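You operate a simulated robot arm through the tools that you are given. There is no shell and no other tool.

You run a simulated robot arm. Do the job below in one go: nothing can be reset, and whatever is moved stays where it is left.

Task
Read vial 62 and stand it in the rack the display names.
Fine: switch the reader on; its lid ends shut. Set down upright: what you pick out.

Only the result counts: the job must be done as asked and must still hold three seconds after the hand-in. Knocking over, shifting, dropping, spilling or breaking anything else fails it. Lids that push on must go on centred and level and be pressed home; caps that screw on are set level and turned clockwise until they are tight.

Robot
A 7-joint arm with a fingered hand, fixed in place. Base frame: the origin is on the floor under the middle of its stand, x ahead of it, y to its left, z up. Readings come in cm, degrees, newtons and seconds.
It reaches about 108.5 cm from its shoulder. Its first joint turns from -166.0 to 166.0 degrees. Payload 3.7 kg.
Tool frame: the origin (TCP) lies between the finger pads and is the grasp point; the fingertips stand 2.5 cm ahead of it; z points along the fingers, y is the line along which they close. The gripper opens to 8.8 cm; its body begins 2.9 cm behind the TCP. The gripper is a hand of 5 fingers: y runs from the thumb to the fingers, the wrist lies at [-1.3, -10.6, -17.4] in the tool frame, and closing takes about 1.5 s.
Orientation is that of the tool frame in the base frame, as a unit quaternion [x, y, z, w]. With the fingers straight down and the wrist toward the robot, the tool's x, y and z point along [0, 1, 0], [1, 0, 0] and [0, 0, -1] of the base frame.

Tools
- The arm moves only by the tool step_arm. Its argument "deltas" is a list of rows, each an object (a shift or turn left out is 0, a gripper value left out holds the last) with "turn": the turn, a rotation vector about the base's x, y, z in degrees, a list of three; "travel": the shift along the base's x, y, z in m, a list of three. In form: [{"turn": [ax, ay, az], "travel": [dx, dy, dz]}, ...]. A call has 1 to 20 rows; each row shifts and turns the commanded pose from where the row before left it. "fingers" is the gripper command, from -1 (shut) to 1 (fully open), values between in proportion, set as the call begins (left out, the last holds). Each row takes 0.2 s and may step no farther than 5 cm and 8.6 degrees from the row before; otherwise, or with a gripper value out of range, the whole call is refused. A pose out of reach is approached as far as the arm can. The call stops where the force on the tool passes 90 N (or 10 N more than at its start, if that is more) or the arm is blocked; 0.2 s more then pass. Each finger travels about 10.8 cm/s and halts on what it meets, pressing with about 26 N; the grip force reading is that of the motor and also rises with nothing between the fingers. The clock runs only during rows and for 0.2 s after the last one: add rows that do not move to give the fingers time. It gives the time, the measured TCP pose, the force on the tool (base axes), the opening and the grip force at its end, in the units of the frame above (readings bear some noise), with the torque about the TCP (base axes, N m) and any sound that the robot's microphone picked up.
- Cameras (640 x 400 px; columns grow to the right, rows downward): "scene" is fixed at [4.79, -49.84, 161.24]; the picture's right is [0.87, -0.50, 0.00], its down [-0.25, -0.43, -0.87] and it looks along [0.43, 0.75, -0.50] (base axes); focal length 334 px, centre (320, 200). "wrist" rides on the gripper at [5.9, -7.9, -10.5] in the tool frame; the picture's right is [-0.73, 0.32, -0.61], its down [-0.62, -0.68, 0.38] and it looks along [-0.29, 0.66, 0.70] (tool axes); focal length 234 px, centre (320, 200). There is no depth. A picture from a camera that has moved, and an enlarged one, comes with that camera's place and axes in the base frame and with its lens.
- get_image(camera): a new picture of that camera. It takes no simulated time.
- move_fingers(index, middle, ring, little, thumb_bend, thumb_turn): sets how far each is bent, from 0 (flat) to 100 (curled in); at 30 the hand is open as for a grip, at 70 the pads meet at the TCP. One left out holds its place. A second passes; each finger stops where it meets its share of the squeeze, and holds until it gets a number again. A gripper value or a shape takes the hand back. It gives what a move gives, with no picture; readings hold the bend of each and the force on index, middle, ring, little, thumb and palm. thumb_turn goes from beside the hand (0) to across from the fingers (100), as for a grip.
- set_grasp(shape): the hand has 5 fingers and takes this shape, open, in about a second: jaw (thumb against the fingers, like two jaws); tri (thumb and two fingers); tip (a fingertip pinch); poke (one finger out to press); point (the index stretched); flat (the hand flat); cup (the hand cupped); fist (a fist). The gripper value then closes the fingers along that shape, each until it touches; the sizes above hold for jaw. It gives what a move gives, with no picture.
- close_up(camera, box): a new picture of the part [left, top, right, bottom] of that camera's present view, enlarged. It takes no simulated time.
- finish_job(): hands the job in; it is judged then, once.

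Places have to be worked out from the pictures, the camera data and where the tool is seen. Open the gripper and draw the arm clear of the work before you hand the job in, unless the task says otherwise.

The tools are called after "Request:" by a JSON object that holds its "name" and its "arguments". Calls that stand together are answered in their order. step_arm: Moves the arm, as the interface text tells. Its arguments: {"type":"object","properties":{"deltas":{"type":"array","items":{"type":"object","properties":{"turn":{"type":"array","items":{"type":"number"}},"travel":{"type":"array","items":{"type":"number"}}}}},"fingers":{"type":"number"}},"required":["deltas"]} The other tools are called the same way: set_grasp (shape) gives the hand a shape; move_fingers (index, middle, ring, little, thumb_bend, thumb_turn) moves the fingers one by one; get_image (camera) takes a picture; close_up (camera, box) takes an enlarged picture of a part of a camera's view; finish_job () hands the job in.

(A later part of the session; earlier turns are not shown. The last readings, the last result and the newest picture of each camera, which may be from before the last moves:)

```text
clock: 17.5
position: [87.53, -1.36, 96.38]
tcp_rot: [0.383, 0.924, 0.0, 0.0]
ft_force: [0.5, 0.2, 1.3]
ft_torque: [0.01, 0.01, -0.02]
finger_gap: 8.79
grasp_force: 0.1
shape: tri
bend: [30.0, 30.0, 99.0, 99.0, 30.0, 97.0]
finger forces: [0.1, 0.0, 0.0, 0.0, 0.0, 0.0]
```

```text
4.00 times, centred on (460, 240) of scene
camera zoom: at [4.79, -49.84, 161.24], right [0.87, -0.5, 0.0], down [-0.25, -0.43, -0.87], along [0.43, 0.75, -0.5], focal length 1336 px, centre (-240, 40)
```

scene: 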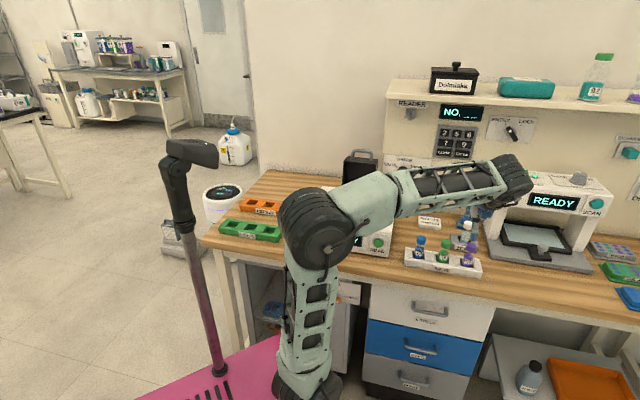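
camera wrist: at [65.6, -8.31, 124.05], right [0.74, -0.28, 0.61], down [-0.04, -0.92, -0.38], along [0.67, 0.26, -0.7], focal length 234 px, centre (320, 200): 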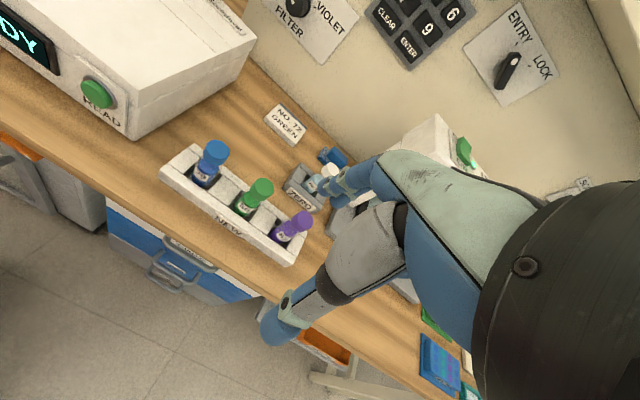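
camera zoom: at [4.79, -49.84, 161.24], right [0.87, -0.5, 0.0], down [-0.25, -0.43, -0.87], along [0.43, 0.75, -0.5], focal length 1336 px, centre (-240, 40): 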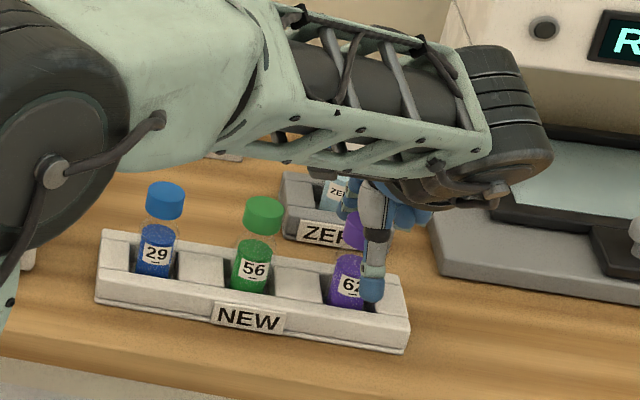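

The cap is centred at the TCP in the wrist view. I close the grip.

Request:
{"name": "step_arm", "arguments": {"deltas": [{}, {}, {}, {}, {}, {}, {}, {}, {}], "fingers": -1}}

Request:
{"name": "close_up", "arguments": {"camera": "wrist", "box": [200, 120, 440, 360]}}

Request:
{"name": "close_up", "arguments": {"camera": "scene", "box": [400, 190, 520, 290]}}

```text
clock: 19.5
position: [87.38, -1.42, 96.34]
tcp_rot: [0.383, 0.924, 0.0, -0.001]
ft_force: [0.3, 0.4, 0.2]
ft_torque: [-0.02, 0.04, -0.02]
finger_gap: 2.26
grasp_force: 26.1
shape: tri
bend: [74.0, 59.0, 100.0, 100.0, 75.0, 100.0]
finger forces: [12.7, 10.0, 0.1, 0.0, 22.4, 0.0]
```

```text
1.67 times, centred on (320, 240) of wrist
camera zoom: at [77.74, -2.86, 106.87], right [0.74, -0.28, 0.61], down [-0.04, -0.92, -0.38], along [0.67, 0.26, -0.7], focal length 390 px, centre (320, 133)
```

zoom: 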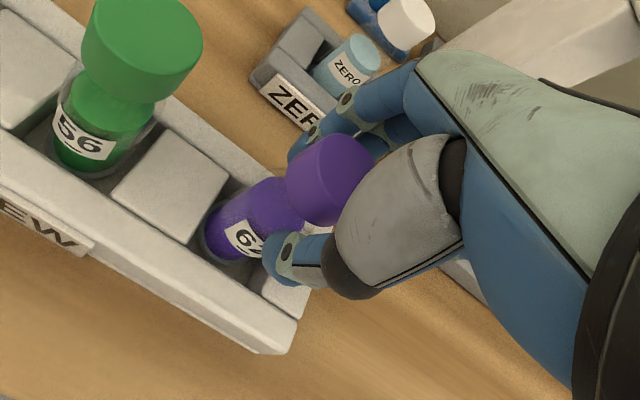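

```text
4.00 times, centred on (460, 240) of scene
camera zoom: at [4.79, -49.84, 161.24], right [0.87, -0.5, 0.0], down [-0.25, -0.43, -0.87], along [0.43, 0.75, -0.5], focal length 1336 px, centre (-240, 40)
```

zoom: 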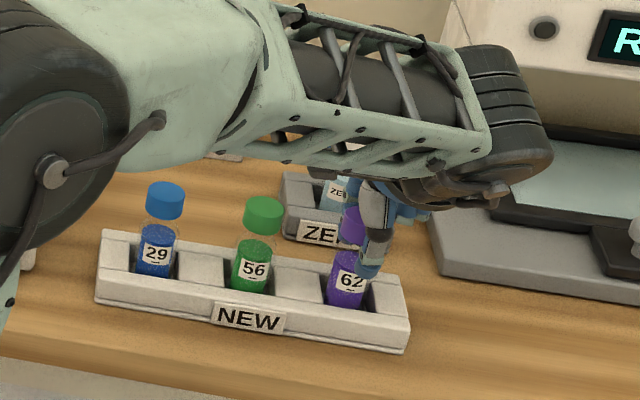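

The grip reads 26 N but index (74) and middle (59) are uneven, so the cap may be off-centre. I look closer before lifting.

Request:
{"name": "close_up", "arguments": {"camera": "wrist", "box": [270, 150, 370, 250]}}

Request:
{"name": "close_up", "arguments": {"camera": "scene", "box": [450, 215, 510, 275]}}

```text
4.00 times, centred on (320, 200) of wrist
camera zoom: at [77.74, -2.86, 106.87], right [0.74, -0.28, 0.61], down [-0.04, -0.92, -0.38], along [0.67, 0.26, -0.7], focal length 937 px, centre (320, 200)
```

zoom: 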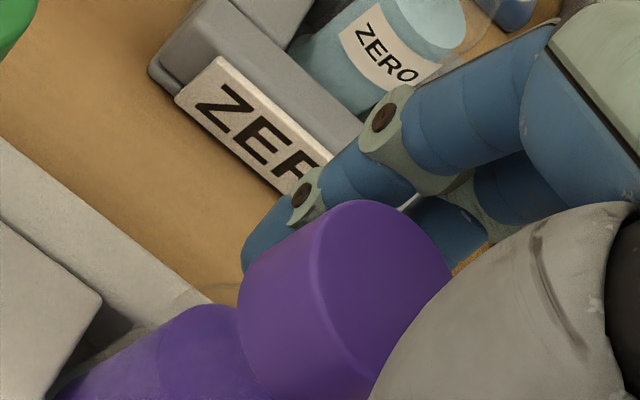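

```text
6.67 times, centred on (480, 245) of scene
camera zoom: at [4.79, -49.84, 161.24], right [0.87, -0.5, 0.0], down [-0.25, -0.43, -0.87], along [0.43, 0.75, -0.5], focal length 2228 px, centre (-747, -100)
```

zoom: 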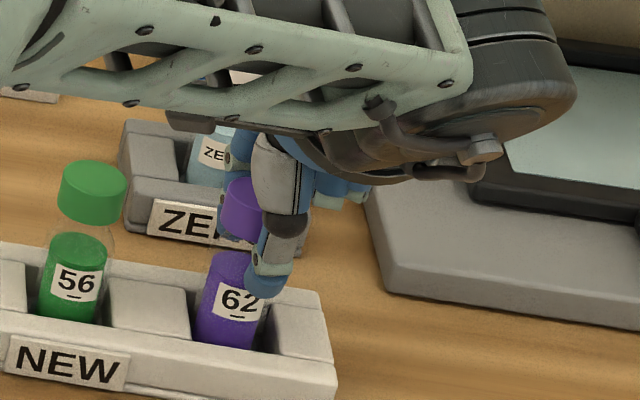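

The three contacts look seated on the cap. I lift just 1 cm as a test while the slot still guides the vial.

Request:
{"name": "step_arm", "arguments": {"deltas": [{"travel": [0, 0, 0.005]}, {"travel": [0, 0, 0.005]}, {}]}}

Request:
{"name": "close_up", "arguments": {"camera": "wrist", "box": [200, 120, 440, 360]}}

Request:
{"name": "close_up", "arguments": {"camera": "scene", "box": [450, 215, 510, 275]}}

```text
clock: 20.3
position: [87.5, -1.2, 97.33]
tcp_rot: [0.383, 0.924, 0.0, 0.0]
ft_force: [-0.4, 0.1, -2.0]
ft_torque: [-0.01, 0.01, -0.01]
finger_gap: 2.28
grasp_force: 26.1
shape: tri
bend: [74.0, 59.0, 100.0, 100.0, 75.0, 100.0]
finger forces: [12.7, 10.1, 0.1, 0.1, 22.2, 0.0]
```

```text
1.67 times, centred on (320, 240) of wrist
camera zoom: at [77.73, -2.76, 107.88], right [0.74, -0.28, 0.61], down [-0.04, -0.92, -0.38], along [0.67, 0.26, -0.7], focal length 390 px, centre (320, 133)
```

zoom: 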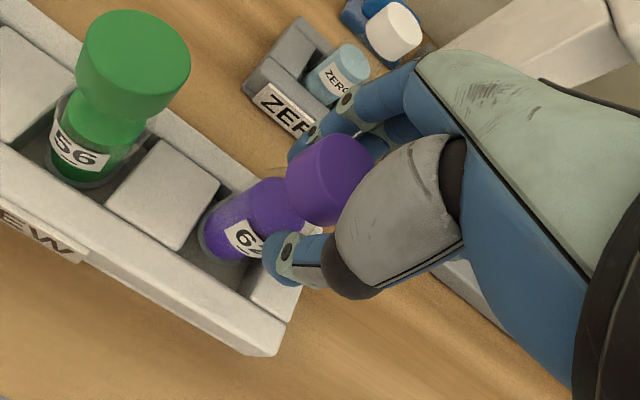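

```text
6.67 times, centred on (480, 245) of scene
camera zoom: at [4.79, -49.84, 161.24], right [0.87, -0.5, 0.0], down [-0.25, -0.43, -0.87], along [0.43, 0.75, -0.5], focal length 2228 px, centre (-747, -100)
```

zoom: 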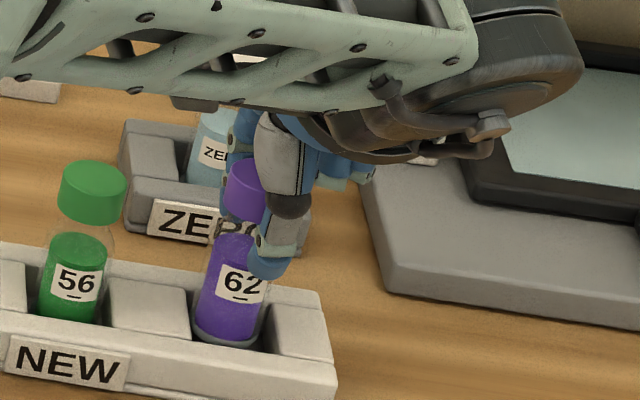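

The vial came up but leans about 5°, since the thumb pushes on its right side. I set it back down, open, shift the hand 0.5 cm left and regrip.

Request:
{"name": "step_arm", "arguments": {"deltas": [{"travel": [0, 0, -0.005]}, {"travel": [0, 0, -0.005]}, {}]}}

Request:
{"name": "step_arm", "arguments": {"deltas": [{}, {}, {}, {}, {}, {}, {"travel": [-0.0035, 0.0035, 0]}, {}], "fingers": 1}}

Request:
{"name": "step_arm", "arguments": {"deltas": [{}, {}, {}, {}, {}, {}, {}, {}, {}], "fingers": -1}}

Request:
{"name": "close_up", "arguments": {"camera": "wrist", "box": [200, 120, 440, 360]}}

Request:
{"name": "close_up", "arguments": {"camera": "scene", "box": [450, 215, 510, 275]}}

```text
clock: 21.1
position: [87.55, -1.28, 96.31]
tcp_rot: [0.383, 0.924, 0.0, 0.0]
ft_force: [0.1, 0.1, -1.7]
ft_torque: [0.01, -0.05, 0.01]
finger_gap: 2.32
grasp_force: 25.7
shape: tri
bend: [74.0, 59.0, 100.0, 100.0, 75.0, 100.0]
finger forces: [12.7, 10.1, 0.0, 0.0, 22.3, 0.0]
```

```text
clock: 22.9
position: [87.11, -0.96, 96.34]
tcp_rot: [0.383, 0.924, -0.001, 0.0]
ft_force: [-1.3, -0.1, -0.9]
ft_torque: [0.0, -0.02, 0.02]
finger_gap: 8.75
grasp_force: 0.0
shape: tri
bend: [30.0, 30.0, 99.0, 99.0, 30.0, 98.0]
finger forces: [0.0, 0.1, 0.0, 0.0, 0.0, 0.0]
```

```text
clock: 24.9
position: [87.24, -0.98, 96.38]
tcp_rot: [0.382, 0.924, 0.0, 0.0]
ft_force: [-0.2, 0.5, 0.1]
ft_torque: [-0.01, 0.03, 0.04]
finger_gap: 2.42
grasp_force: 26.2
shape: tri
bend: [74.0, 56.0, 100.0, 100.0, 74.0, 100.0]
finger forces: [11.9, 11.2, 0.0, 0.1, 23.3, 0.0]
```

```text
1.67 times, centred on (320, 240) of wrist
camera zoom: at [77.36, -2.39, 106.85], right [0.74, -0.28, 0.61], down [-0.04, -0.92, -0.38], along [0.67, 0.26, -0.7], focal length 390 px, centre (320, 133)
```

zoom: 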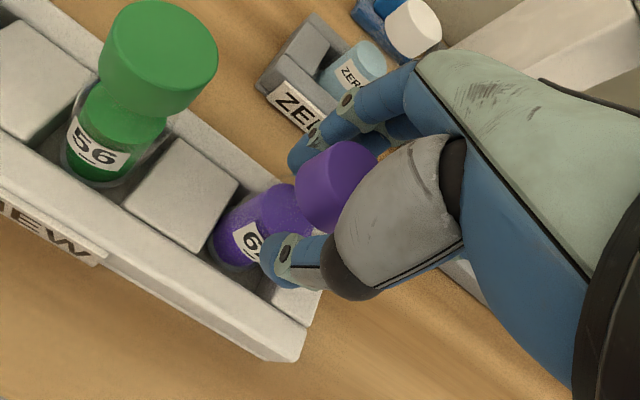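

```text
6.67 times, centred on (480, 245) of scene
camera zoom: at [4.79, -49.84, 161.24], right [0.87, -0.5, 0.0], down [-0.25, -0.43, -0.87], along [0.43, 0.75, -0.5], focal length 2228 px, centre (-747, -100)
```

zoom: 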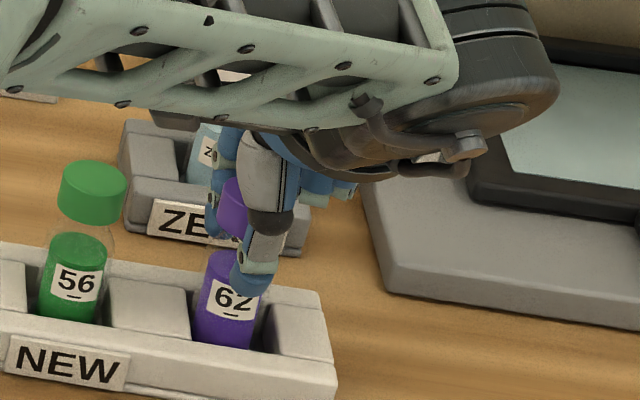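

Index still curls past the cap (74 vs 56), likely hooking the neck beneath it. I open, raise 1.2 cm so the fingertips land on the cap itself, re-centre and close again.

Request:
{"name": "step_arm", "arguments": {"deltas": [{}, {}, {}, {}, {}, {}, {"travel": [0.002, -0.002, 0.006]}, {"travel": [0, 0, 0.006]}, {}], "fingers": 1}}

Request:
{"name": "close_up", "arguments": {"camera": "wrist", "box": [200, 120, 440, 360]}}

Request:
{"name": "close_up", "arguments": {"camera": "scene", "box": [450, 215, 510, 275]}}

Request:
{"name": "step_arm", "arguments": {"deltas": [{}, {}, {}, {}, {}, {}, {}, {}, {}], "fingers": -1}}

Request:
{"name": "close_up", "arguments": {"camera": "wrist", "box": [200, 120, 440, 360]}}

Request:
{"name": "close_up", "arguments": {"camera": "scene", "box": [450, 215, 510, 275]}}

```text
clock: 26.9
position: [87.3, -1.11, 97.52]
tcp_rot: [0.381, 0.924, 0.0, 0.0]
ft_force: [0.1, 0.0, -0.3]
ft_torque: [0.05, -0.02, -0.01]
finger_gap: 8.76
grasp_force: 0.0
shape: tri
bend: [30.0, 30.0, 99.0, 99.0, 30.0, 98.0]
finger forces: [0.1, 0.0, 0.0, 0.0, 0.0, 0.0]
```

```text
1.67 times, centred on (320, 240) of wrist
camera zoom: at [77.48, -2.6, 108.06], right [0.74, -0.28, 0.61], down [-0.04, -0.92, -0.38], along [0.67, 0.26, -0.7], focal length 390 px, centre (320, 133)
```

zoom: 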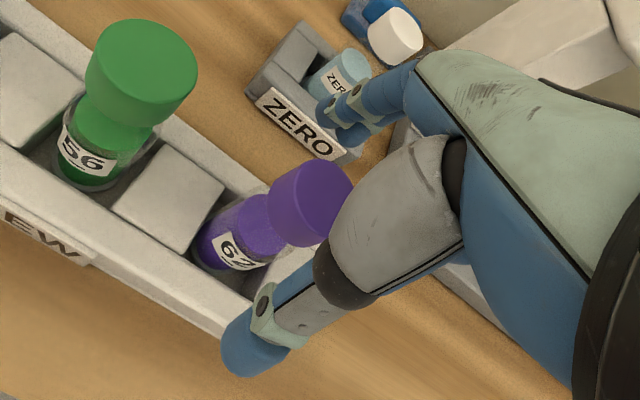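

```text
6.67 times, centred on (480, 245) of scene
camera zoom: at [4.79, -49.84, 161.24], right [0.87, -0.5, 0.0], down [-0.25, -0.43, -0.87], along [0.43, 0.75, -0.5], focal length 2228 px, centre (-747, -100)
```

zoom: 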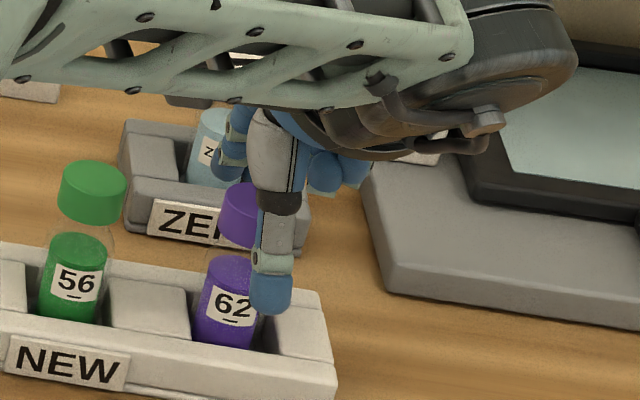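

```text
clock: 28.9
position: [87.23, -0.99, 97.46]
tcp_rot: [0.383, 0.924, 0.0, -0.001]
ft_force: [0.3, 0.8, 0.0]
ft_torque: [0.02, -0.02, 0.01]
finger_gap: 2.04
grasp_force: 25.9
shape: tri
bend: [74.0, 58.0, 100.0, 100.0, 76.0, 100.0]
finger forces: [12.1, 12.3, 0.0, 0.1, 36.0, 0.0]
```

```text
1.67 times, centred on (320, 240) of wrist
camera zoom: at [77.49, -2.6, 108.05], right [0.74, -0.28, 0.61], down [-0.04, -0.92, -0.38], along [0.67, 0.26, -0.7], focal length 390 px, centre (320, 133)
```

zoom: 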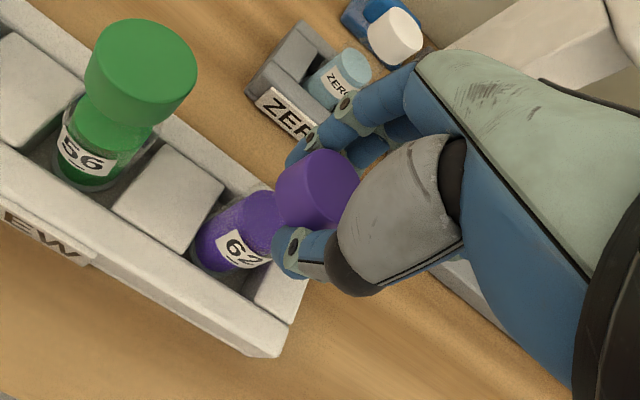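

```text
6.67 times, centred on (480, 245) of scene
camera zoom: at [4.79, -49.84, 161.24], right [0.87, -0.5, 0.0], down [-0.25, -0.43, -0.87], along [0.43, 0.75, -0.5], focal length 2228 px, centre (-747, -100)
```

zoom: 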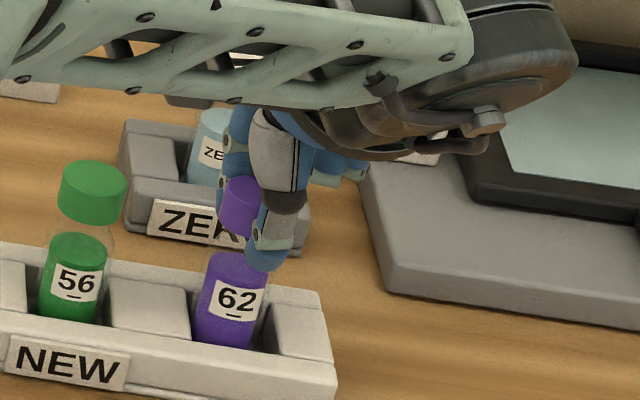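

The vial's lean is only a couple of degrees here and the fingertips sit on the cap. I lift 1.5 cm to test this grip.

Request:
{"name": "step_arm", "arguments": {"deltas": [{"travel": [0, 0, 0.005]}, {"travel": [0, 0, 0.005]}, {"travel": [0, 0, 0.005]}, {}, {}]}}

Request:
{"name": "close_up", "arguments": {"camera": "wrist", "box": [200, 120, 440, 360]}}

Request:
{"name": "close_up", "arguments": {"camera": "scene", "box": [450, 215, 510, 275]}}

```text
clock: 30.1
position: [87.31, -1.05, 99.02]
tcp_rot: [0.383, 0.924, 0.0, -0.001]
ft_force: [0.3, 0.1, -0.1]
ft_torque: [-0.03, -0.02, -0.04]
finger_gap: 2.02
grasp_force: 25.7
shape: tri
bend: [74.0, 58.0, 100.0, 100.0, 76.0, 100.0]
finger forces: [12.3, 12.0, 0.0, 0.1, 36.2, 0.0]
```

```text
1.67 times, centred on (320, 240) of wrist
camera zoom: at [77.55, -2.6, 109.6], right [0.74, -0.28, 0.61], down [-0.04, -0.92, -0.38], along [0.67, 0.26, -0.7], focal length 390 px, centre (320, 133)
```

zoom: 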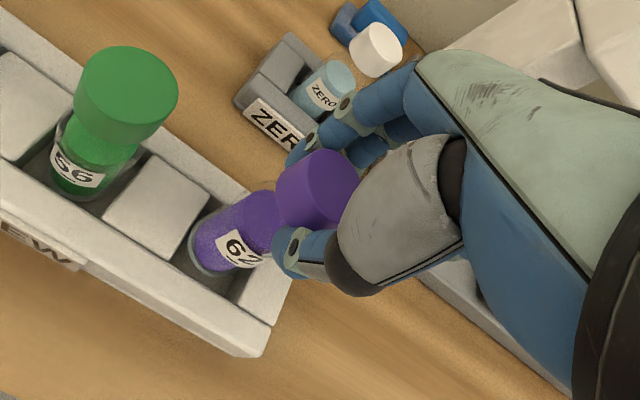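

```text
6.67 times, centred on (480, 245) of scene
camera zoom: at [4.79, -49.84, 161.24], right [0.87, -0.5, 0.0], down [-0.25, -0.43, -0.87], along [0.43, 0.75, -0.5], focal length 2228 px, centre (-747, -100)
```

zoom: 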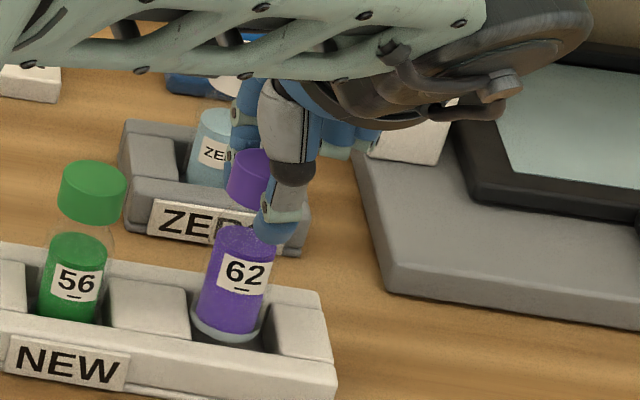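

The vial hangs securely and nearly upright, its bottom about 10 cm below the TCP. I lift to z≈113 and carry it toward a point just in front of the reader's well.

Request:
{"name": "step_arm", "arguments": {"deltas": [{"travel": [0, 0, 0.02]}, {"travel": [0, 0, 0.03]}, {"travel": [0, 0, 0.03]}, {"travel": [0, 0, 0.03]}, {"travel": [0, 0, 0.03]}, {"travel": [-0.015, 0.02, 0]}, {"travel": [-0.02, 0.03, 0]}, {"travel": [-0.02, 0.035, 0]}, {"travel": [-0.02, 0.035, 0]}, {"travel": [-0.02, 0.035, 0]}, {"travel": [-0.025, 0.035, 0]}, {"travel": [-0.025, 0.035, 0]}, {"travel": [-0.025, 0.035, 0]}, {"travel": [-0.025, 0.03, 0]}, {"travel": [-0.015, 0.03, 0]}, {}, {}]}}

Request:
{"name": "get_image", "arguments": {"camera": "wrist"}}

Request:
{"name": "get_image", "arguments": {"camera": "scene"}}

```text
clock: 33.7
position: [66.48, 30.86, 113.09]
tcp_rot: [0.382, 0.924, 0.0, 0.0]
ft_force: [-0.6, -0.3, -0.2]
ft_torque: [0.03, -0.01, 0.0]
finger_gap: 2.04
grasp_force: 25.7
shape: tri
bend: [74.0, 58.0, 100.0, 100.0, 77.0, 100.0]
finger forces: [13.7, 11.7, 0.0, 0.0, 35.5, 0.1]
```

```text
taken
camera wrist: at [56.73, 29.4, 123.51], right [0.74, -0.28, 0.61], down [-0.04, -0.92, -0.38], along [0.67, 0.26, -0.7], focal length 234 px, centre (320, 200)
```

wrist: 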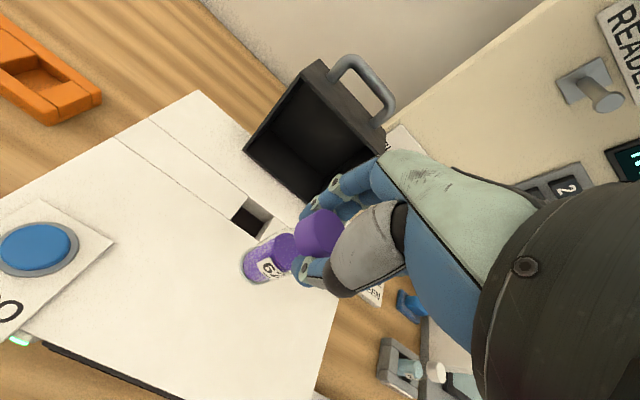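

```text
taken
```

scene: 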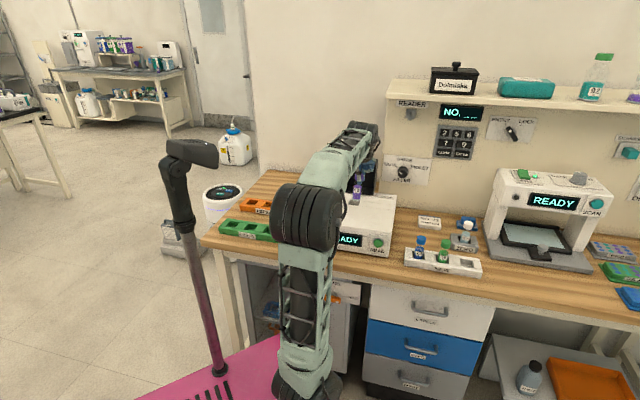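

The vial is above the reader, in front of the well. I enlarge both views to measure the well relative to the vial.

Request:
{"name": "close_up", "arguments": {"camera": "wrist", "box": [210, 150, 350, 300]}}

Request:
{"name": "close_up", "arguments": {"camera": "scene", "box": [310, 140, 410, 240]}}

```text
2.67 times, centred on (280, 225) of wrist
camera zoom: at [56.73, 29.4, 123.51], right [0.74, -0.28, 0.61], down [-0.04, -0.92, -0.38], along [0.67, 0.26, -0.7], focal length 624 px, centre (427, 133)
```

zoom: 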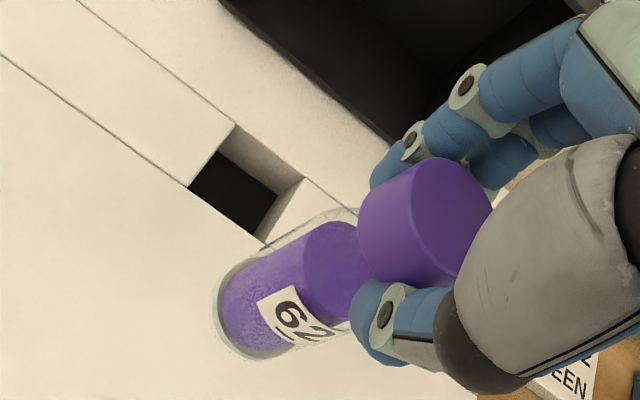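

```text
4.00 times, centred on (360, 190) of scene
camera zoom: at [4.79, -49.84, 161.24], right [0.87, -0.5, 0.0], down [-0.25, -0.43, -0.87], along [0.43, 0.75, -0.5], focal length 1336 px, centre (160, 240)
```

zoom: 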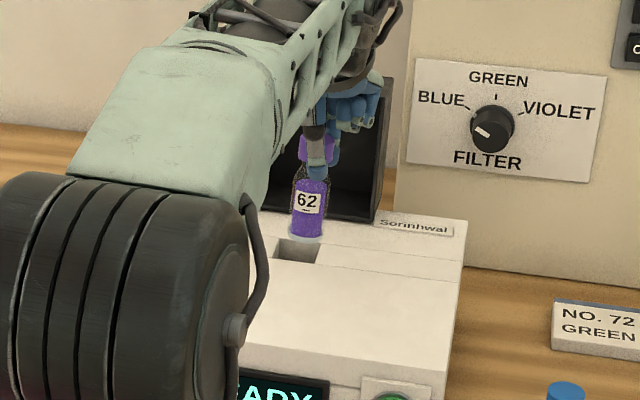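

Well centre is about (69.65, 37.0, 98) and the vial hangs directly below the TCP. I move over the well and recheck alignment.

Request:
{"name": "step_arm", "arguments": {"deltas": [{"travel": [0.01, 0.02, 0]}, {"travel": [0.01, 0.02, 0]}, {"travel": [0.0125, 0.0194, 0]}, {"travel": [0, 0, -0.02]}, {}, {}]}}

Request:
{"name": "close_up", "arguments": {"camera": "wrist", "box": [210, 150, 350, 300]}}

Request:
{"name": "close_up", "arguments": {"camera": "scene", "box": [310, 140, 410, 240]}}

```text
clock: 35.1
position: [69.75, 36.8, 110.95]
tcp_rot: [0.383, 0.924, 0.0, 0.0]
ft_force: [0.1, 0.3, 0.1]
ft_torque: [-0.01, -0.03, 0.0]
finger_gap: 2.05
grasp_force: 25.7
shape: tri
bend: [74.0, 58.0, 100.0, 100.0, 77.0, 100.0]
finger forces: [14.0, 11.7, 0.0, 0.0, 36.2, 0.0]
```

```text
2.67 times, centred on (280, 225) of wrist
camera zoom: at [59.92, 35.29, 121.47], right [0.74, -0.28, 0.61], down [-0.04, -0.92, -0.38], along [0.67, 0.26, -0.7], focal length 624 px, centre (427, 133)
```

zoom: 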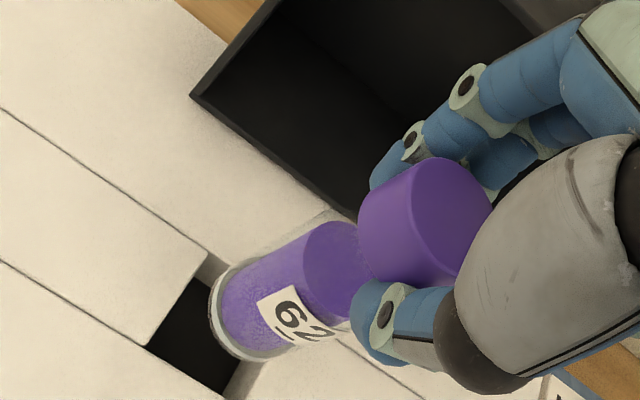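

```text
4.00 times, centred on (360, 190) of scene
camera zoom: at [4.79, -49.84, 161.24], right [0.87, -0.5, 0.0], down [-0.25, -0.43, -0.87], along [0.43, 0.75, -0.5], focal length 1336 px, centre (160, 240)
```

zoom: 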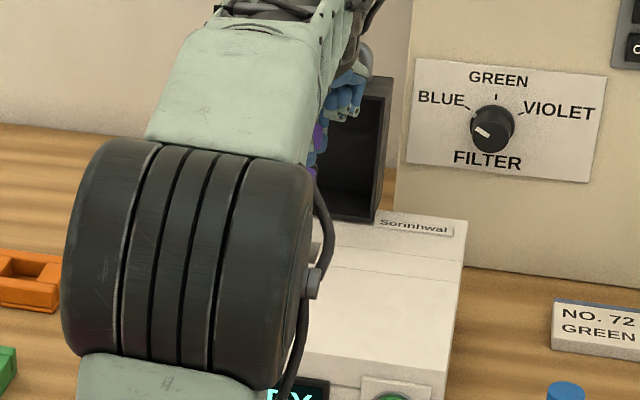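

Projection shows the vial's bottom over the well's centre. I lower it into the well step by step, watching the force.

Request:
{"name": "step_arm", "arguments": {"deltas": [{"travel": [0, 0, -0.01]}, {"travel": [0, 0, -0.01]}, {"travel": [0, 0, -0.01]}, {"travel": [0, 0, -0.01]}, {"travel": [0, 0, -0.005]}, {}]}}

Request:
{"name": "close_up", "arguments": {"camera": "wrist", "box": [210, 150, 350, 300]}}

```text
clock: 36.5
position: [69.57, 36.83, 106.34]
tcp_rot: [0.383, 0.924, 0.0, 0.0]
ft_force: [1.5, -1.7, -0.6]
ft_torque: [-0.09, -0.09, 0.02]
finger_gap: 2.09
grasp_force: 25.9
shape: tri
bend: [74.0, 57.0, 100.0, 100.0, 78.0, 100.0]
finger forces: [14.9, 11.6, 0.0, 0.0, 39.8, 0.1]
```

```text
2.67 times, centred on (280, 225) of wrist
camera zoom: at [59.85, 35.43, 116.94], right [0.74, -0.28, 0.61], down [-0.04, -0.92, -0.38], along [0.67, 0.26, -0.7], focal length 624 px, centre (427, 133)
```

zoom: 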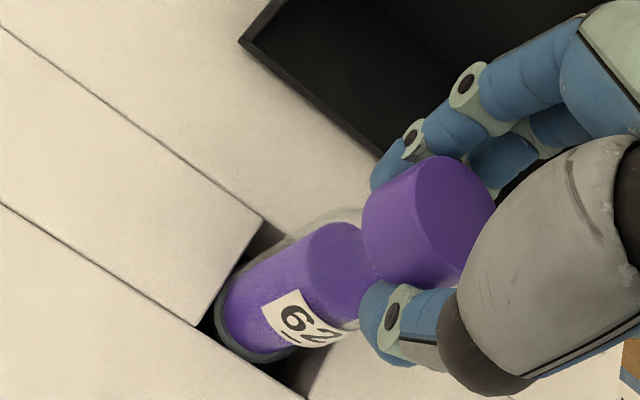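

The vial has entered the well with a slight sideways push of ~2 N to the right, so I shift 0.3 cm right and continue lowering.

Request:
{"name": "step_arm", "arguments": {"deltas": [{"travel": [0.002, -0.002, 0]}, {}, {"travel": [0, 0, -0.005]}, {"travel": [0, 0, -0.005]}, {}]}}

Request:
{"name": "close_up", "arguments": {"camera": "wrist", "box": [210, 150, 350, 300]}}

```text
clock: 37.7
position: [69.91, 36.64, 105.53]
tcp_rot: [0.383, 0.924, 0.001, 0.0]
ft_force: [-0.7, -0.3, -1.5]
ft_torque: [0.0, -0.03, 0.02]
finger_gap: 2.07
grasp_force: 26.5
shape: tri
bend: [74.0, 58.0, 100.0, 100.0, 78.0, 100.0]
finger forces: [16.8, 11.0, 0.0, 0.1, 38.2, 0.0]
```

```text
2.67 times, centred on (280, 225) of wrist
camera zoom: at [60.03, 35.19, 116.08], right [0.74, -0.28, 0.61], down [-0.04, -0.92, -0.38], along [0.67, 0.26, -0.7], focal length 624 px, centre (427, 133)
```

zoom: 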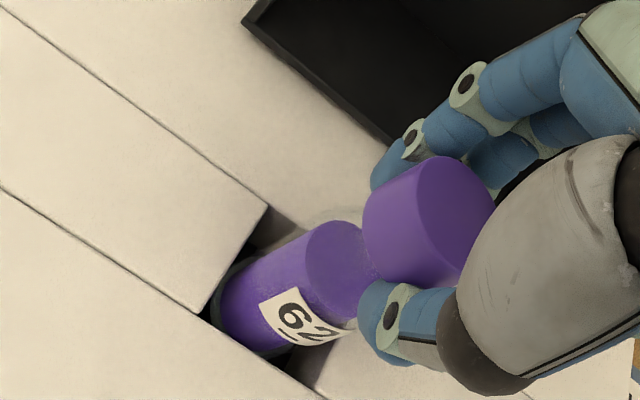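

Forces are small. I keep lowering in small steps.

Request:
{"name": "step_arm", "arguments": {"deltas": [{"travel": [0, 0, -0.005]}, {"travel": [0, 0, -0.005]}, {"travel": [0, 0, -0.005]}, {"travel": [0, 0, -0.005]}, {}]}}

Request:
{"name": "close_up", "arguments": {"camera": "wrist", "box": [210, 150, 350, 300]}}

```text
clock: 38.9
position: [69.44, 36.72, 104.56]
tcp_rot: [0.382, 0.924, 0.008, 0.005]
ft_force: [-13.6, -1.1, 84.2]
ft_torque: [-0.05, 0.31, -0.06]
finger_gap: 2.69
grasp_force: 26.4
shape: tri
bend: [76.0, 59.0, 100.0, 100.0, 79.0, 100.0]
finger forces: [43.3, 13.2, 0.1, 0.0, 89.5, 0.1]
```

```text
2.67 times, centred on (280, 225) of wrist
camera zoom: at [59.5, 35.09, 114.97], right [0.73, -0.29, 0.61], down [-0.03, -0.92, -0.4], along [0.68, 0.27, -0.68], focal length 624 px, centre (427, 133)
```

zoom: 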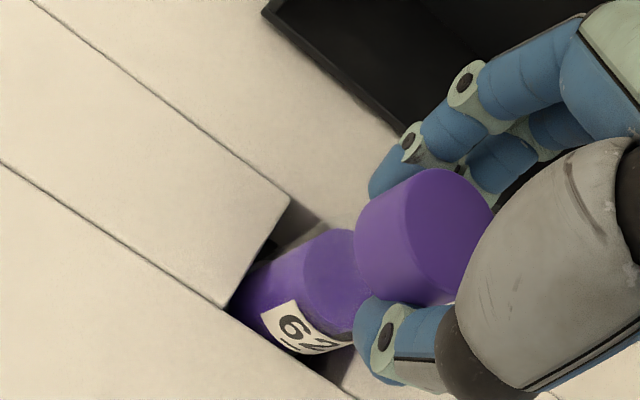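

It touched bottom (84 N upward) at TCP z≈104.5, meaning the well is about 3.5–4 cm deep. I back up 0.9 cm to relieve the load.

Request:
{"name": "step_arm", "arguments": {"deltas": [{"travel": [0, 0, 0.005]}, {"travel": [0, 0, 0.005]}, {}]}}

Request:
{"name": "close_up", "arguments": {"camera": "wrist", "box": [210, 150, 350, 300]}}

Request:
{"name": "get_image", "arguments": {"camera": "scene"}}

```text
clock: 39.7
position: [69.59, 36.5, 104.68]
tcp_rot: [0.383, 0.924, 0.002, 0.001]
ft_force: [-2.2, 5.7, 40.1]
ft_torque: [0.62, -0.16, 0.04]
finger_gap: 2.41
grasp_force: 26.0
shape: tri
bend: [75.0, 58.0, 100.0, 100.0, 78.0, 100.0]
finger forces: [42.2, 13.8, 0.0, 0.0, 53.5, 0.1]
```

```text
2.67 times, centred on (280, 225) of wrist
camera zoom: at [59.84, 35.06, 115.22], right [0.74, -0.29, 0.61], down [-0.04, -0.92, -0.39], along [0.67, 0.26, -0.69], focal length 624 px, centre (427, 133)
```

zoom: 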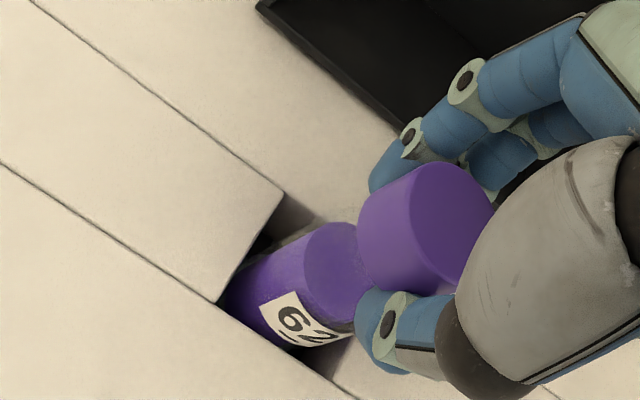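

```text
taken
```

scene: 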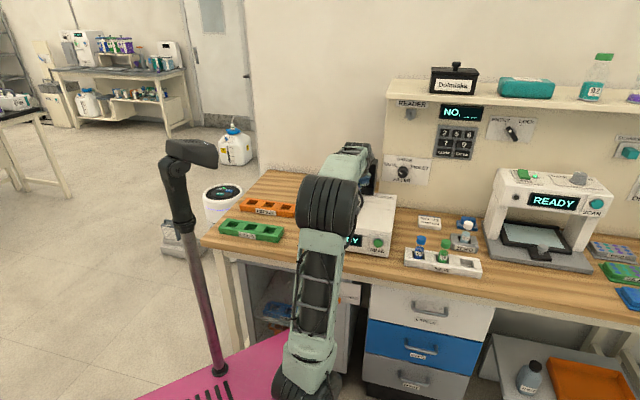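

There's still 40 N of downward push, so I raise 0.4 cm more before releasing.

Request:
{"name": "step_arm", "arguments": {"deltas": [{"travel": [0, 0, 0.003]}, {}, {}]}}

```text
clock: 40.5
position: [69.68, 36.51, 104.85]
tcp_rot: [0.382, 0.924, -0.002, 0.0]
ft_force: [-0.7, 4.6, 11.9]
ft_torque: [0.38, -0.16, 0.04]
finger_gap: 2.18
grasp_force: 26.3
shape: tri
bend: [75.0, 58.0, 100.0, 100.0, 78.0, 100.0]
finger forces: [28.2, 13.6, 0.0, 0.0, 40.9, 0.1]
```

Nearly relieved at 12 N. I raise 1 mm and open the fingers partway.

Request:
{"name": "step_arm", "arguments": {"deltas": [{"travel": [0, 0, 0.001]}, {}, {}, {}], "fingers": -0.1}}

Request:
{"name": "close_up", "arguments": {"camera": "wrist", "box": [210, 150, 350, 300]}}

```text
clock: 41.5
position: [69.63, 36.55, 104.95]
tcp_rot: [0.383, 0.924, 0.0, -0.001]
ft_force: [0.1, 0.7, -0.1]
ft_torque: [0.0, -0.04, 0.04]
finger_gap: 3.93
grasp_force: 0.0
shape: tri
bend: [74.0, 47.0, 99.0, 99.0, 71.0, 100.0]
finger forces: [0.0, 0.0, 0.1, 0.1, 0.0, 0.0]
```

```text
2.67 times, centred on (280, 225) of wrist
camera zoom: at [59.88, 35.09, 115.51], right [0.74, -0.28, 0.61], down [-0.04, -0.92, -0.38], along [0.67, 0.26, -0.7], focal length 624 px, centre (427, 133)
```

zoom: 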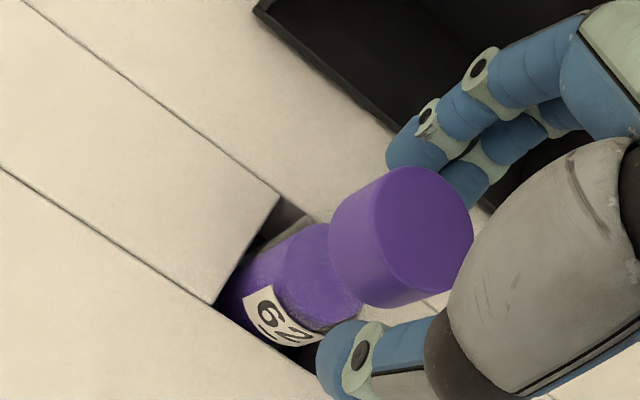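

The vial stands free in the well. I open fully and rise straight up.

Request:
{"name": "step_arm", "arguments": {"deltas": [{}, {}, {}, {}, {}, {}], "fingers": 1}}

Request:
{"name": "close_up", "arguments": {"camera": "wrist", "box": [210, 150, 350, 300]}}

```text
clock: 42.9
position: [69.7, 36.5, 104.92]
tcp_rot: [0.384, 0.924, 0.0, 0.0]
ft_force: [-0.4, 0.1, -0.3]
ft_torque: [0.02, -0.02, 0.01]
finger_gap: 8.78
grasp_force: 0.0
shape: tri
bend: [30.0, 30.0, 99.0, 99.0, 30.0, 98.0]
finger forces: [0.1, 0.1, 0.1, 0.0, 0.0, 0.1]
```

```text
2.67 times, centred on (280, 225) of wrist
camera zoom: at [59.88, 35.09, 115.52], right [0.74, -0.28, 0.61], down [-0.04, -0.92, -0.38], along [0.67, 0.26, -0.7], focal length 624 px, centre (427, 133)
```

zoom: 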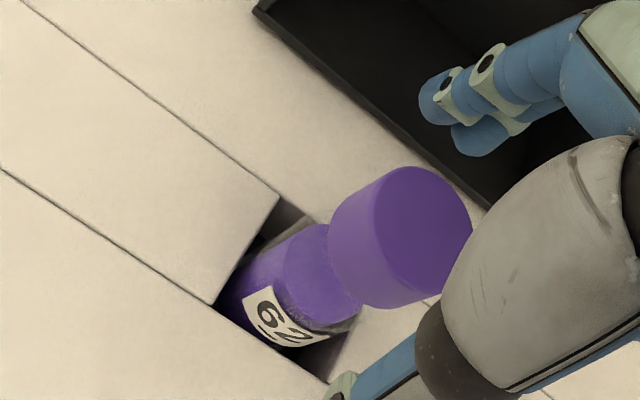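

The fingers are clear of the cap. I rise straight up and pull back to view the lid.

Request:
{"name": "step_arm", "arguments": {"deltas": [{"travel": [0, 0, 0.02]}, {"travel": [0, 0, 0.03]}, {"travel": [0, 0, 0.03]}, {"travel": [-0.01, -0.01, 0.04]}, {"travel": [-0.03, -0.03, 0.04]}, {"travel": [-0.03, -0.03, 0.02]}, {"travel": [-0.03, -0.03, 0]}, {}]}}

Request:
{"name": "get_image", "arguments": {"camera": "wrist"}}

Request:
{"name": "get_image", "arguments": {"camera": "scene"}}

```text
refused: row 5 steps farther than a row can; nothing moved
```

```text
taken
camera wrist: at [59.88, 35.09, 115.52], right [0.74, -0.28, 0.61], down [-0.04, -0.92, -0.38], along [0.67, 0.26, -0.7], focal length 234 px, centre (320, 200)
```

wrist: 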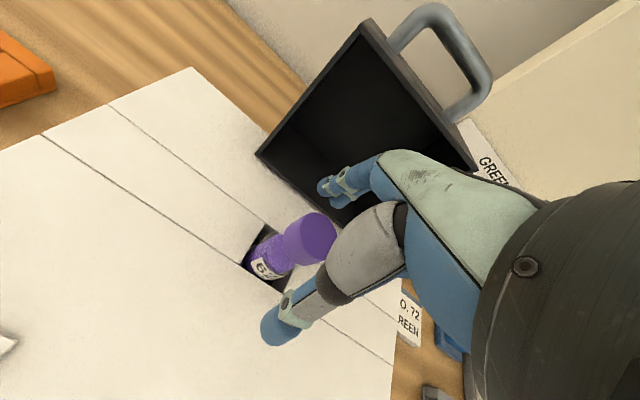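

```text
taken
```

scene: 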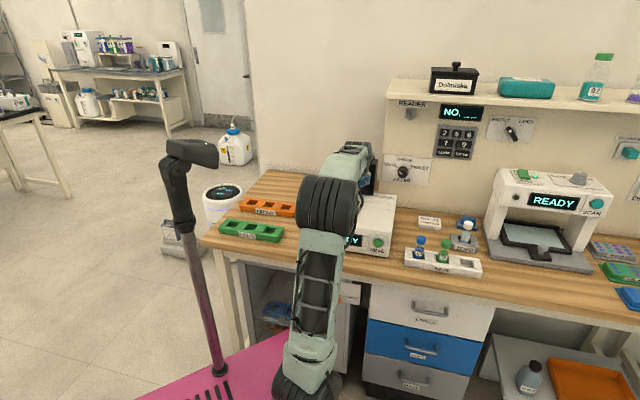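

One row was over the step limit, so I redo the retreat with smaller steps: straight up first, then back.

Request:
{"name": "step_arm", "arguments": {"deltas": [{"travel": [0, 0, 0.02]}, {"travel": [0, 0, 0.03]}, {"travel": [0, 0, 0.03]}, {"travel": [-0.01, -0.01, 0.04]}, {"travel": [-0.02, -0.02, 0.03]}, {"travel": [-0.03, -0.03, 0.01]}, {"travel": [-0.03, -0.03, 0]}, {}]}}

Request:
{"name": "get_image", "arguments": {"camera": "wrist"}}

Request:
{"name": "get_image", "arguments": {"camera": "scene"}}

```text
clock: 44.7
position: [60.66, 27.64, 121.15]
tcp_rot: [0.382, 0.924, 0.0, -0.001]
ft_force: [0.4, 0.3, 0.3]
ft_torque: [0.03, 0.0, -0.01]
finger_gap: 8.8
grasp_force: 0.0
shape: tri
bend: [30.0, 30.0, 99.0, 99.0, 30.0, 98.0]
finger forces: [0.1, 0.0, 0.0, 0.0, 0.1, 0.0]
```

```text
taken
camera wrist: at [50.9, 26.16, 131.64], right [0.74, -0.28, 0.61], down [-0.04, -0.92, -0.38], along [0.67, 0.26, -0.7], focal length 234 px, centre (320, 200)
```

wrist: 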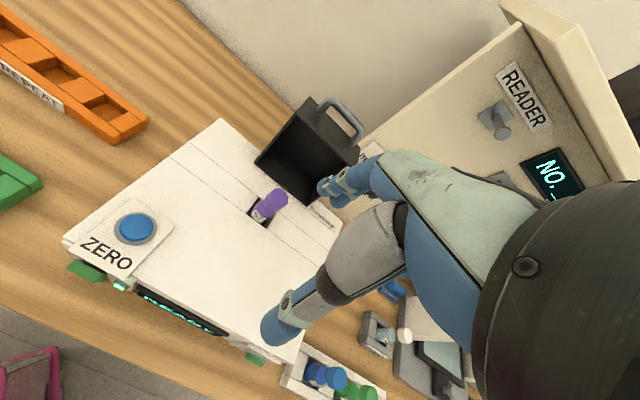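

```text
taken
```

scene: 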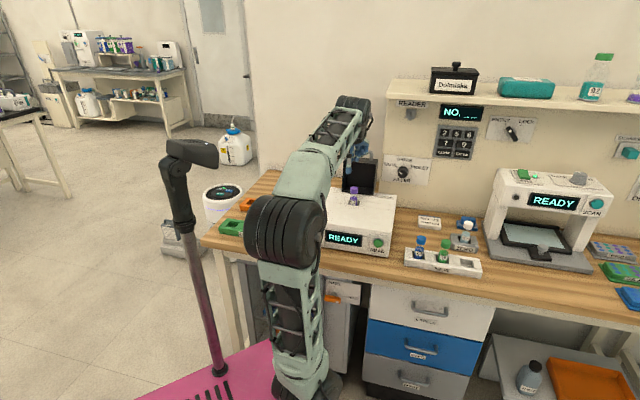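

Vial 62 stands in the well and the display still reads READY. I enlarge the lid in both views to plan shutting it.

Request:
{"name": "close_up", "arguments": {"camera": "wrist", "box": [220, 80, 400, 240]}}

Request:
{"name": "close_up", "arguments": {"camera": "scene", "box": [320, 130, 400, 220]}}

```text
2.50 times, centred on (310, 160) of wrist
camera zoom: at [50.9, 26.16, 131.64], right [0.74, -0.28, 0.61], down [-0.04, -0.92, -0.38], along [0.67, 0.26, -0.7], focal length 585 px, centre (345, 300)
```

zoom: 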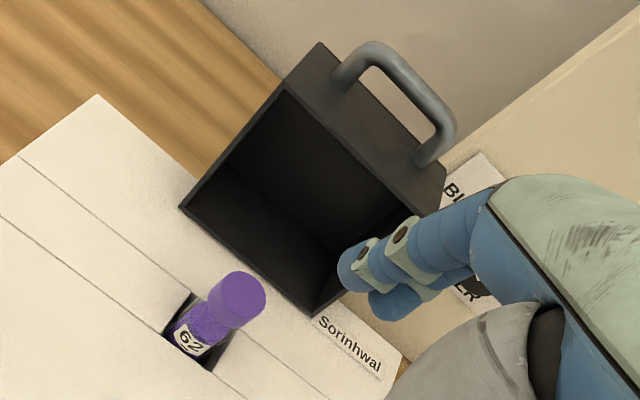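

```text
4.44 times, centred on (360, 175) of scene
camera zoom: at [4.79, -49.84, 161.24], right [0.87, -0.5, 0.0], down [-0.25, -0.43, -0.87], along [0.43, 0.75, -0.5], focal length 1485 px, centre (142, 311)
```

zoom: 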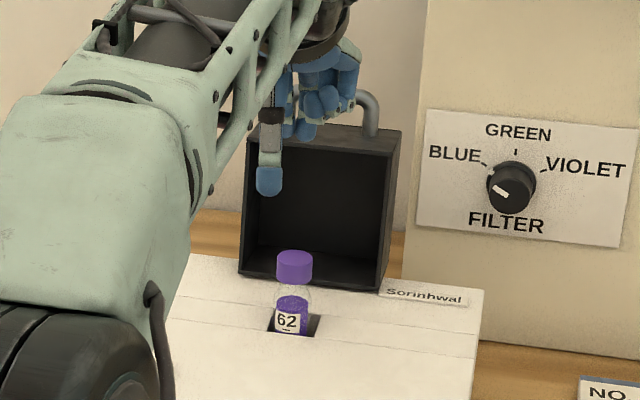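

The hood looks about 6 cm deep, while the cap now tops out about 6.4 cm above the reader, so I want to check whether the vial is fully seated. I zoom in on the well.

Request:
{"name": "close_up", "arguments": {"camera": "wrist", "box": [230, 170, 310, 240]}}

Request:
{"name": "close_up", "arguments": {"camera": "scene", "box": [335, 175, 385, 215]}}

Request:
{"name": "close_up", "arguments": {"camera": "scene", "box": [400, 230, 490, 285]}}

```text
5.71 times, centred on (270, 205) of wrist
camera zoom: at [50.9, 26.16, 131.64], right [0.74, -0.28, 0.61], down [-0.04, -0.92, -0.38], along [0.67, 0.26, -0.7], focal length 1338 px, centre (606, 171)
```

zoom: 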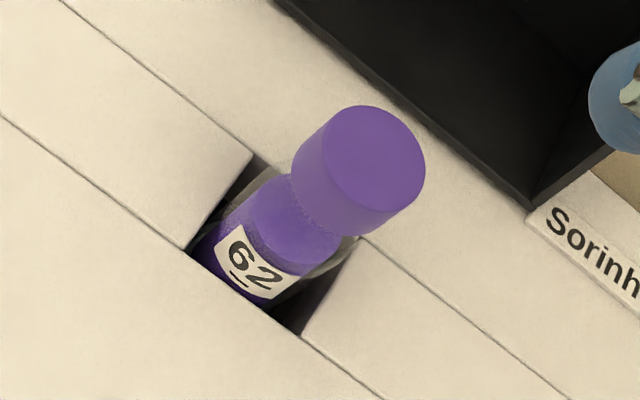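

```text
10.00 times, centred on (360, 195) of scene
camera zoom: at [4.79, -49.84, 161.24], right [0.87, -0.5, 0.0], down [-0.25, -0.43, -0.87], along [0.43, 0.75, -0.5], focal length 3341 px, centre (-80, 250)
```

zoom: 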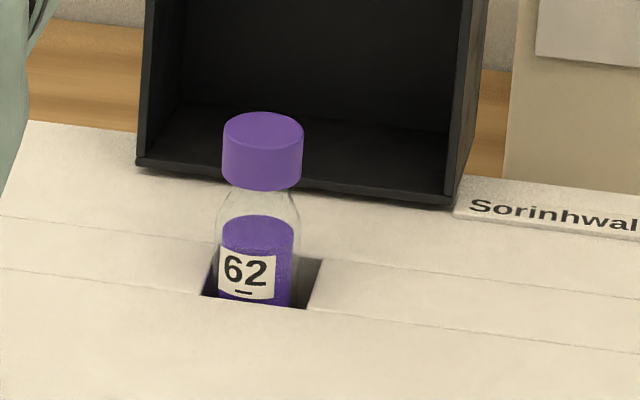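

```text
7.11 times, centred on (445, 258) of scene
camera zoom: at [4.79, -49.84, 161.24], right [0.87, -0.5, 0.0], down [-0.25, -0.43, -0.87], along [0.43, 0.75, -0.5], focal length 2376 px, centre (-569, -209)
```

zoom: 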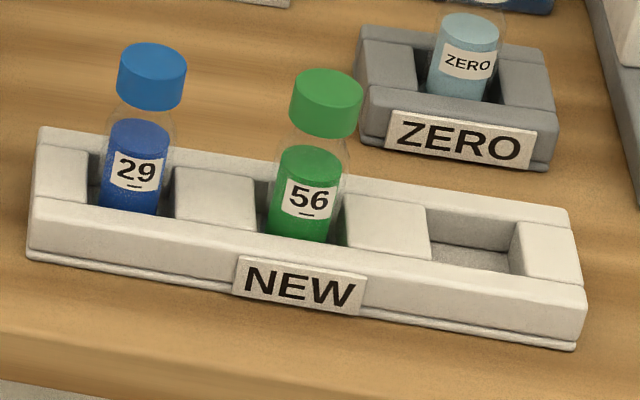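

The vial sits upright and seated about as deep as in its rack. I draw the hand back so the scene camera sees the lid clearly for measuring.

Request:
{"name": "step_arm", "arguments": {"deltas": [{"travel": [-0.03, -0.02, 0]}, {"travel": [-0.03, -0.02, 0]}, {"travel": [-0.03, -0.02, 0]}, {"travel": [-0.03, -0.02, 0]}, {"travel": [-0.03, -0.01, 0]}, {}]}}

Request:
{"name": "close_up", "arguments": {"camera": "scene", "box": [330, 140, 394, 200]}}

Request:
{"name": "get_image", "arguments": {"camera": "wrist"}}

```text
clock: 46.1
position: [45.97, 18.58, 121.01]
tcp_rot: [0.383, 0.924, 0.0, 0.0]
ft_force: [-0.6, 0.4, -0.4]
ft_torque: [0.03, 0.0, -0.01]
finger_gap: 8.76
grasp_force: 0.0
shape: tri
bend: [30.0, 30.0, 99.0, 99.0, 30.0, 98.0]
finger forces: [0.0, 0.1, 0.1, 0.0, 0.0, 0.0]
```

```text
6.67 times, centred on (362, 170) of scene
camera zoom: at [4.79, -49.84, 161.24], right [0.87, -0.5, 0.0], down [-0.25, -0.43, -0.87], along [0.43, 0.75, -0.5], focal length 2228 px, centre (40, 400)
```

zoom: 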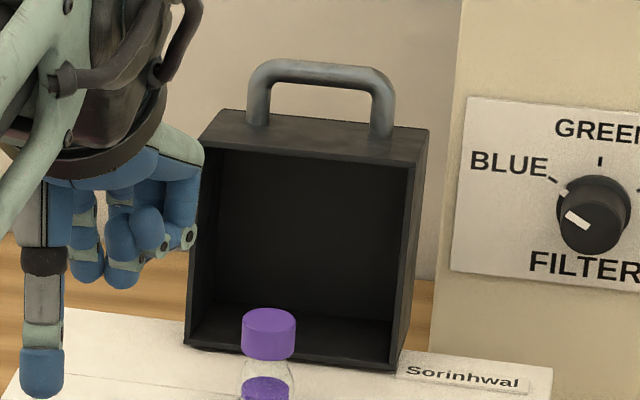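

```text
taken
camera wrist: at [36.07, 17.1, 131.61], right [0.74, -0.28, 0.61], down [-0.04, -0.92, -0.38], along [0.67, 0.26, -0.7], focal length 234 px, centre (320, 200)
```

wrist: 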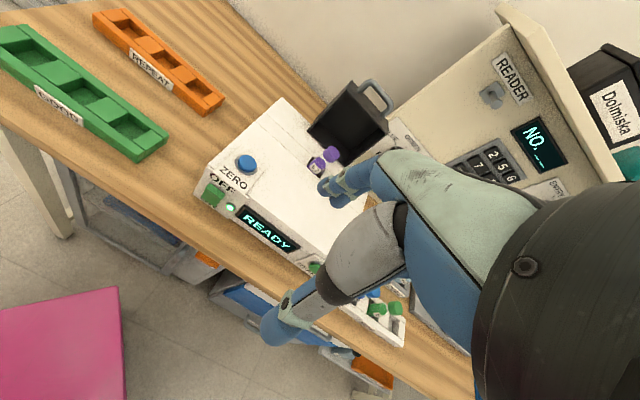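

The lid's handle bar lies near (77.3, 44.3, 114.5), running along the bench direction, with the hinge at about e2=83, z=98. I move the open hand above the handle.

Request:
{"name": "step_arm", "arguments": {"deltas": [{"travel": [0, 0, 0.03]}, {"travel": [0.03, 0.025, 0.02]}, {"travel": [0.03, 0.025, 0]}, {"travel": [0.03, 0.025, 0]}, {"travel": [0.03, 0.025, 0]}, {"travel": [0.03, 0.025, 0]}, {"travel": [0.03, 0.025, 0]}, {"travel": [0.03, 0.025, 0]}, {"travel": [0.03, 0.025, 0]}, {"travel": [0.03, 0.025, 0]}, {"travel": [0.03, 0.025, 0]}, {"travel": [0.013, 0.007, 0]}, {}]}}

Request:
{"name": "get_image", "arguments": {"camera": "wrist"}}

Request:
{"name": "close_up", "arguments": {"camera": "scene", "box": [310, 90, 430, 210]}}

```text
clock: 48.9
position: [77.12, 44.27, 125.93]
tcp_rot: [0.381, 0.924, 0.001, 0.001]
ft_force: [0.0, 0.1, 0.1]
ft_torque: [0.01, -0.02, 0.0]
finger_gap: 8.79
grasp_force: 0.1
shape: tri
bend: [30.0, 30.0, 99.0, 99.0, 30.0, 98.0]
finger forces: [0.0, 0.0, 0.0, 0.1, 0.0, 0.0]
```

```text
taken
camera wrist: at [67.33, 42.84, 136.5], right [0.74, -0.28, 0.61], down [-0.04, -0.92, -0.38], along [0.67, 0.26, -0.7], focal length 234 px, centre (320, 200)
```

wrist: 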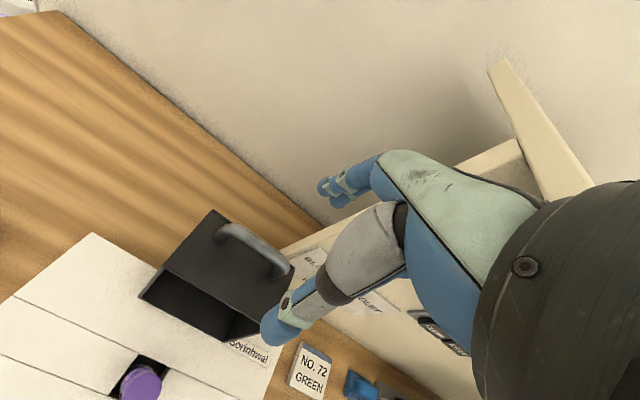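

```text
3.33 times, centred on (370, 150) of scene
camera zoom: at [4.79, -49.84, 161.24], right [0.87, -0.5, 0.0], down [-0.25, -0.43, -0.87], along [0.43, 0.75, -0.5], focal length 1114 px, centre (153, 367)
```

zoom: 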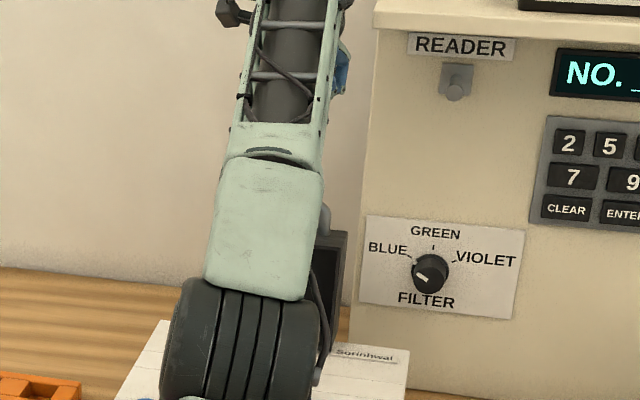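

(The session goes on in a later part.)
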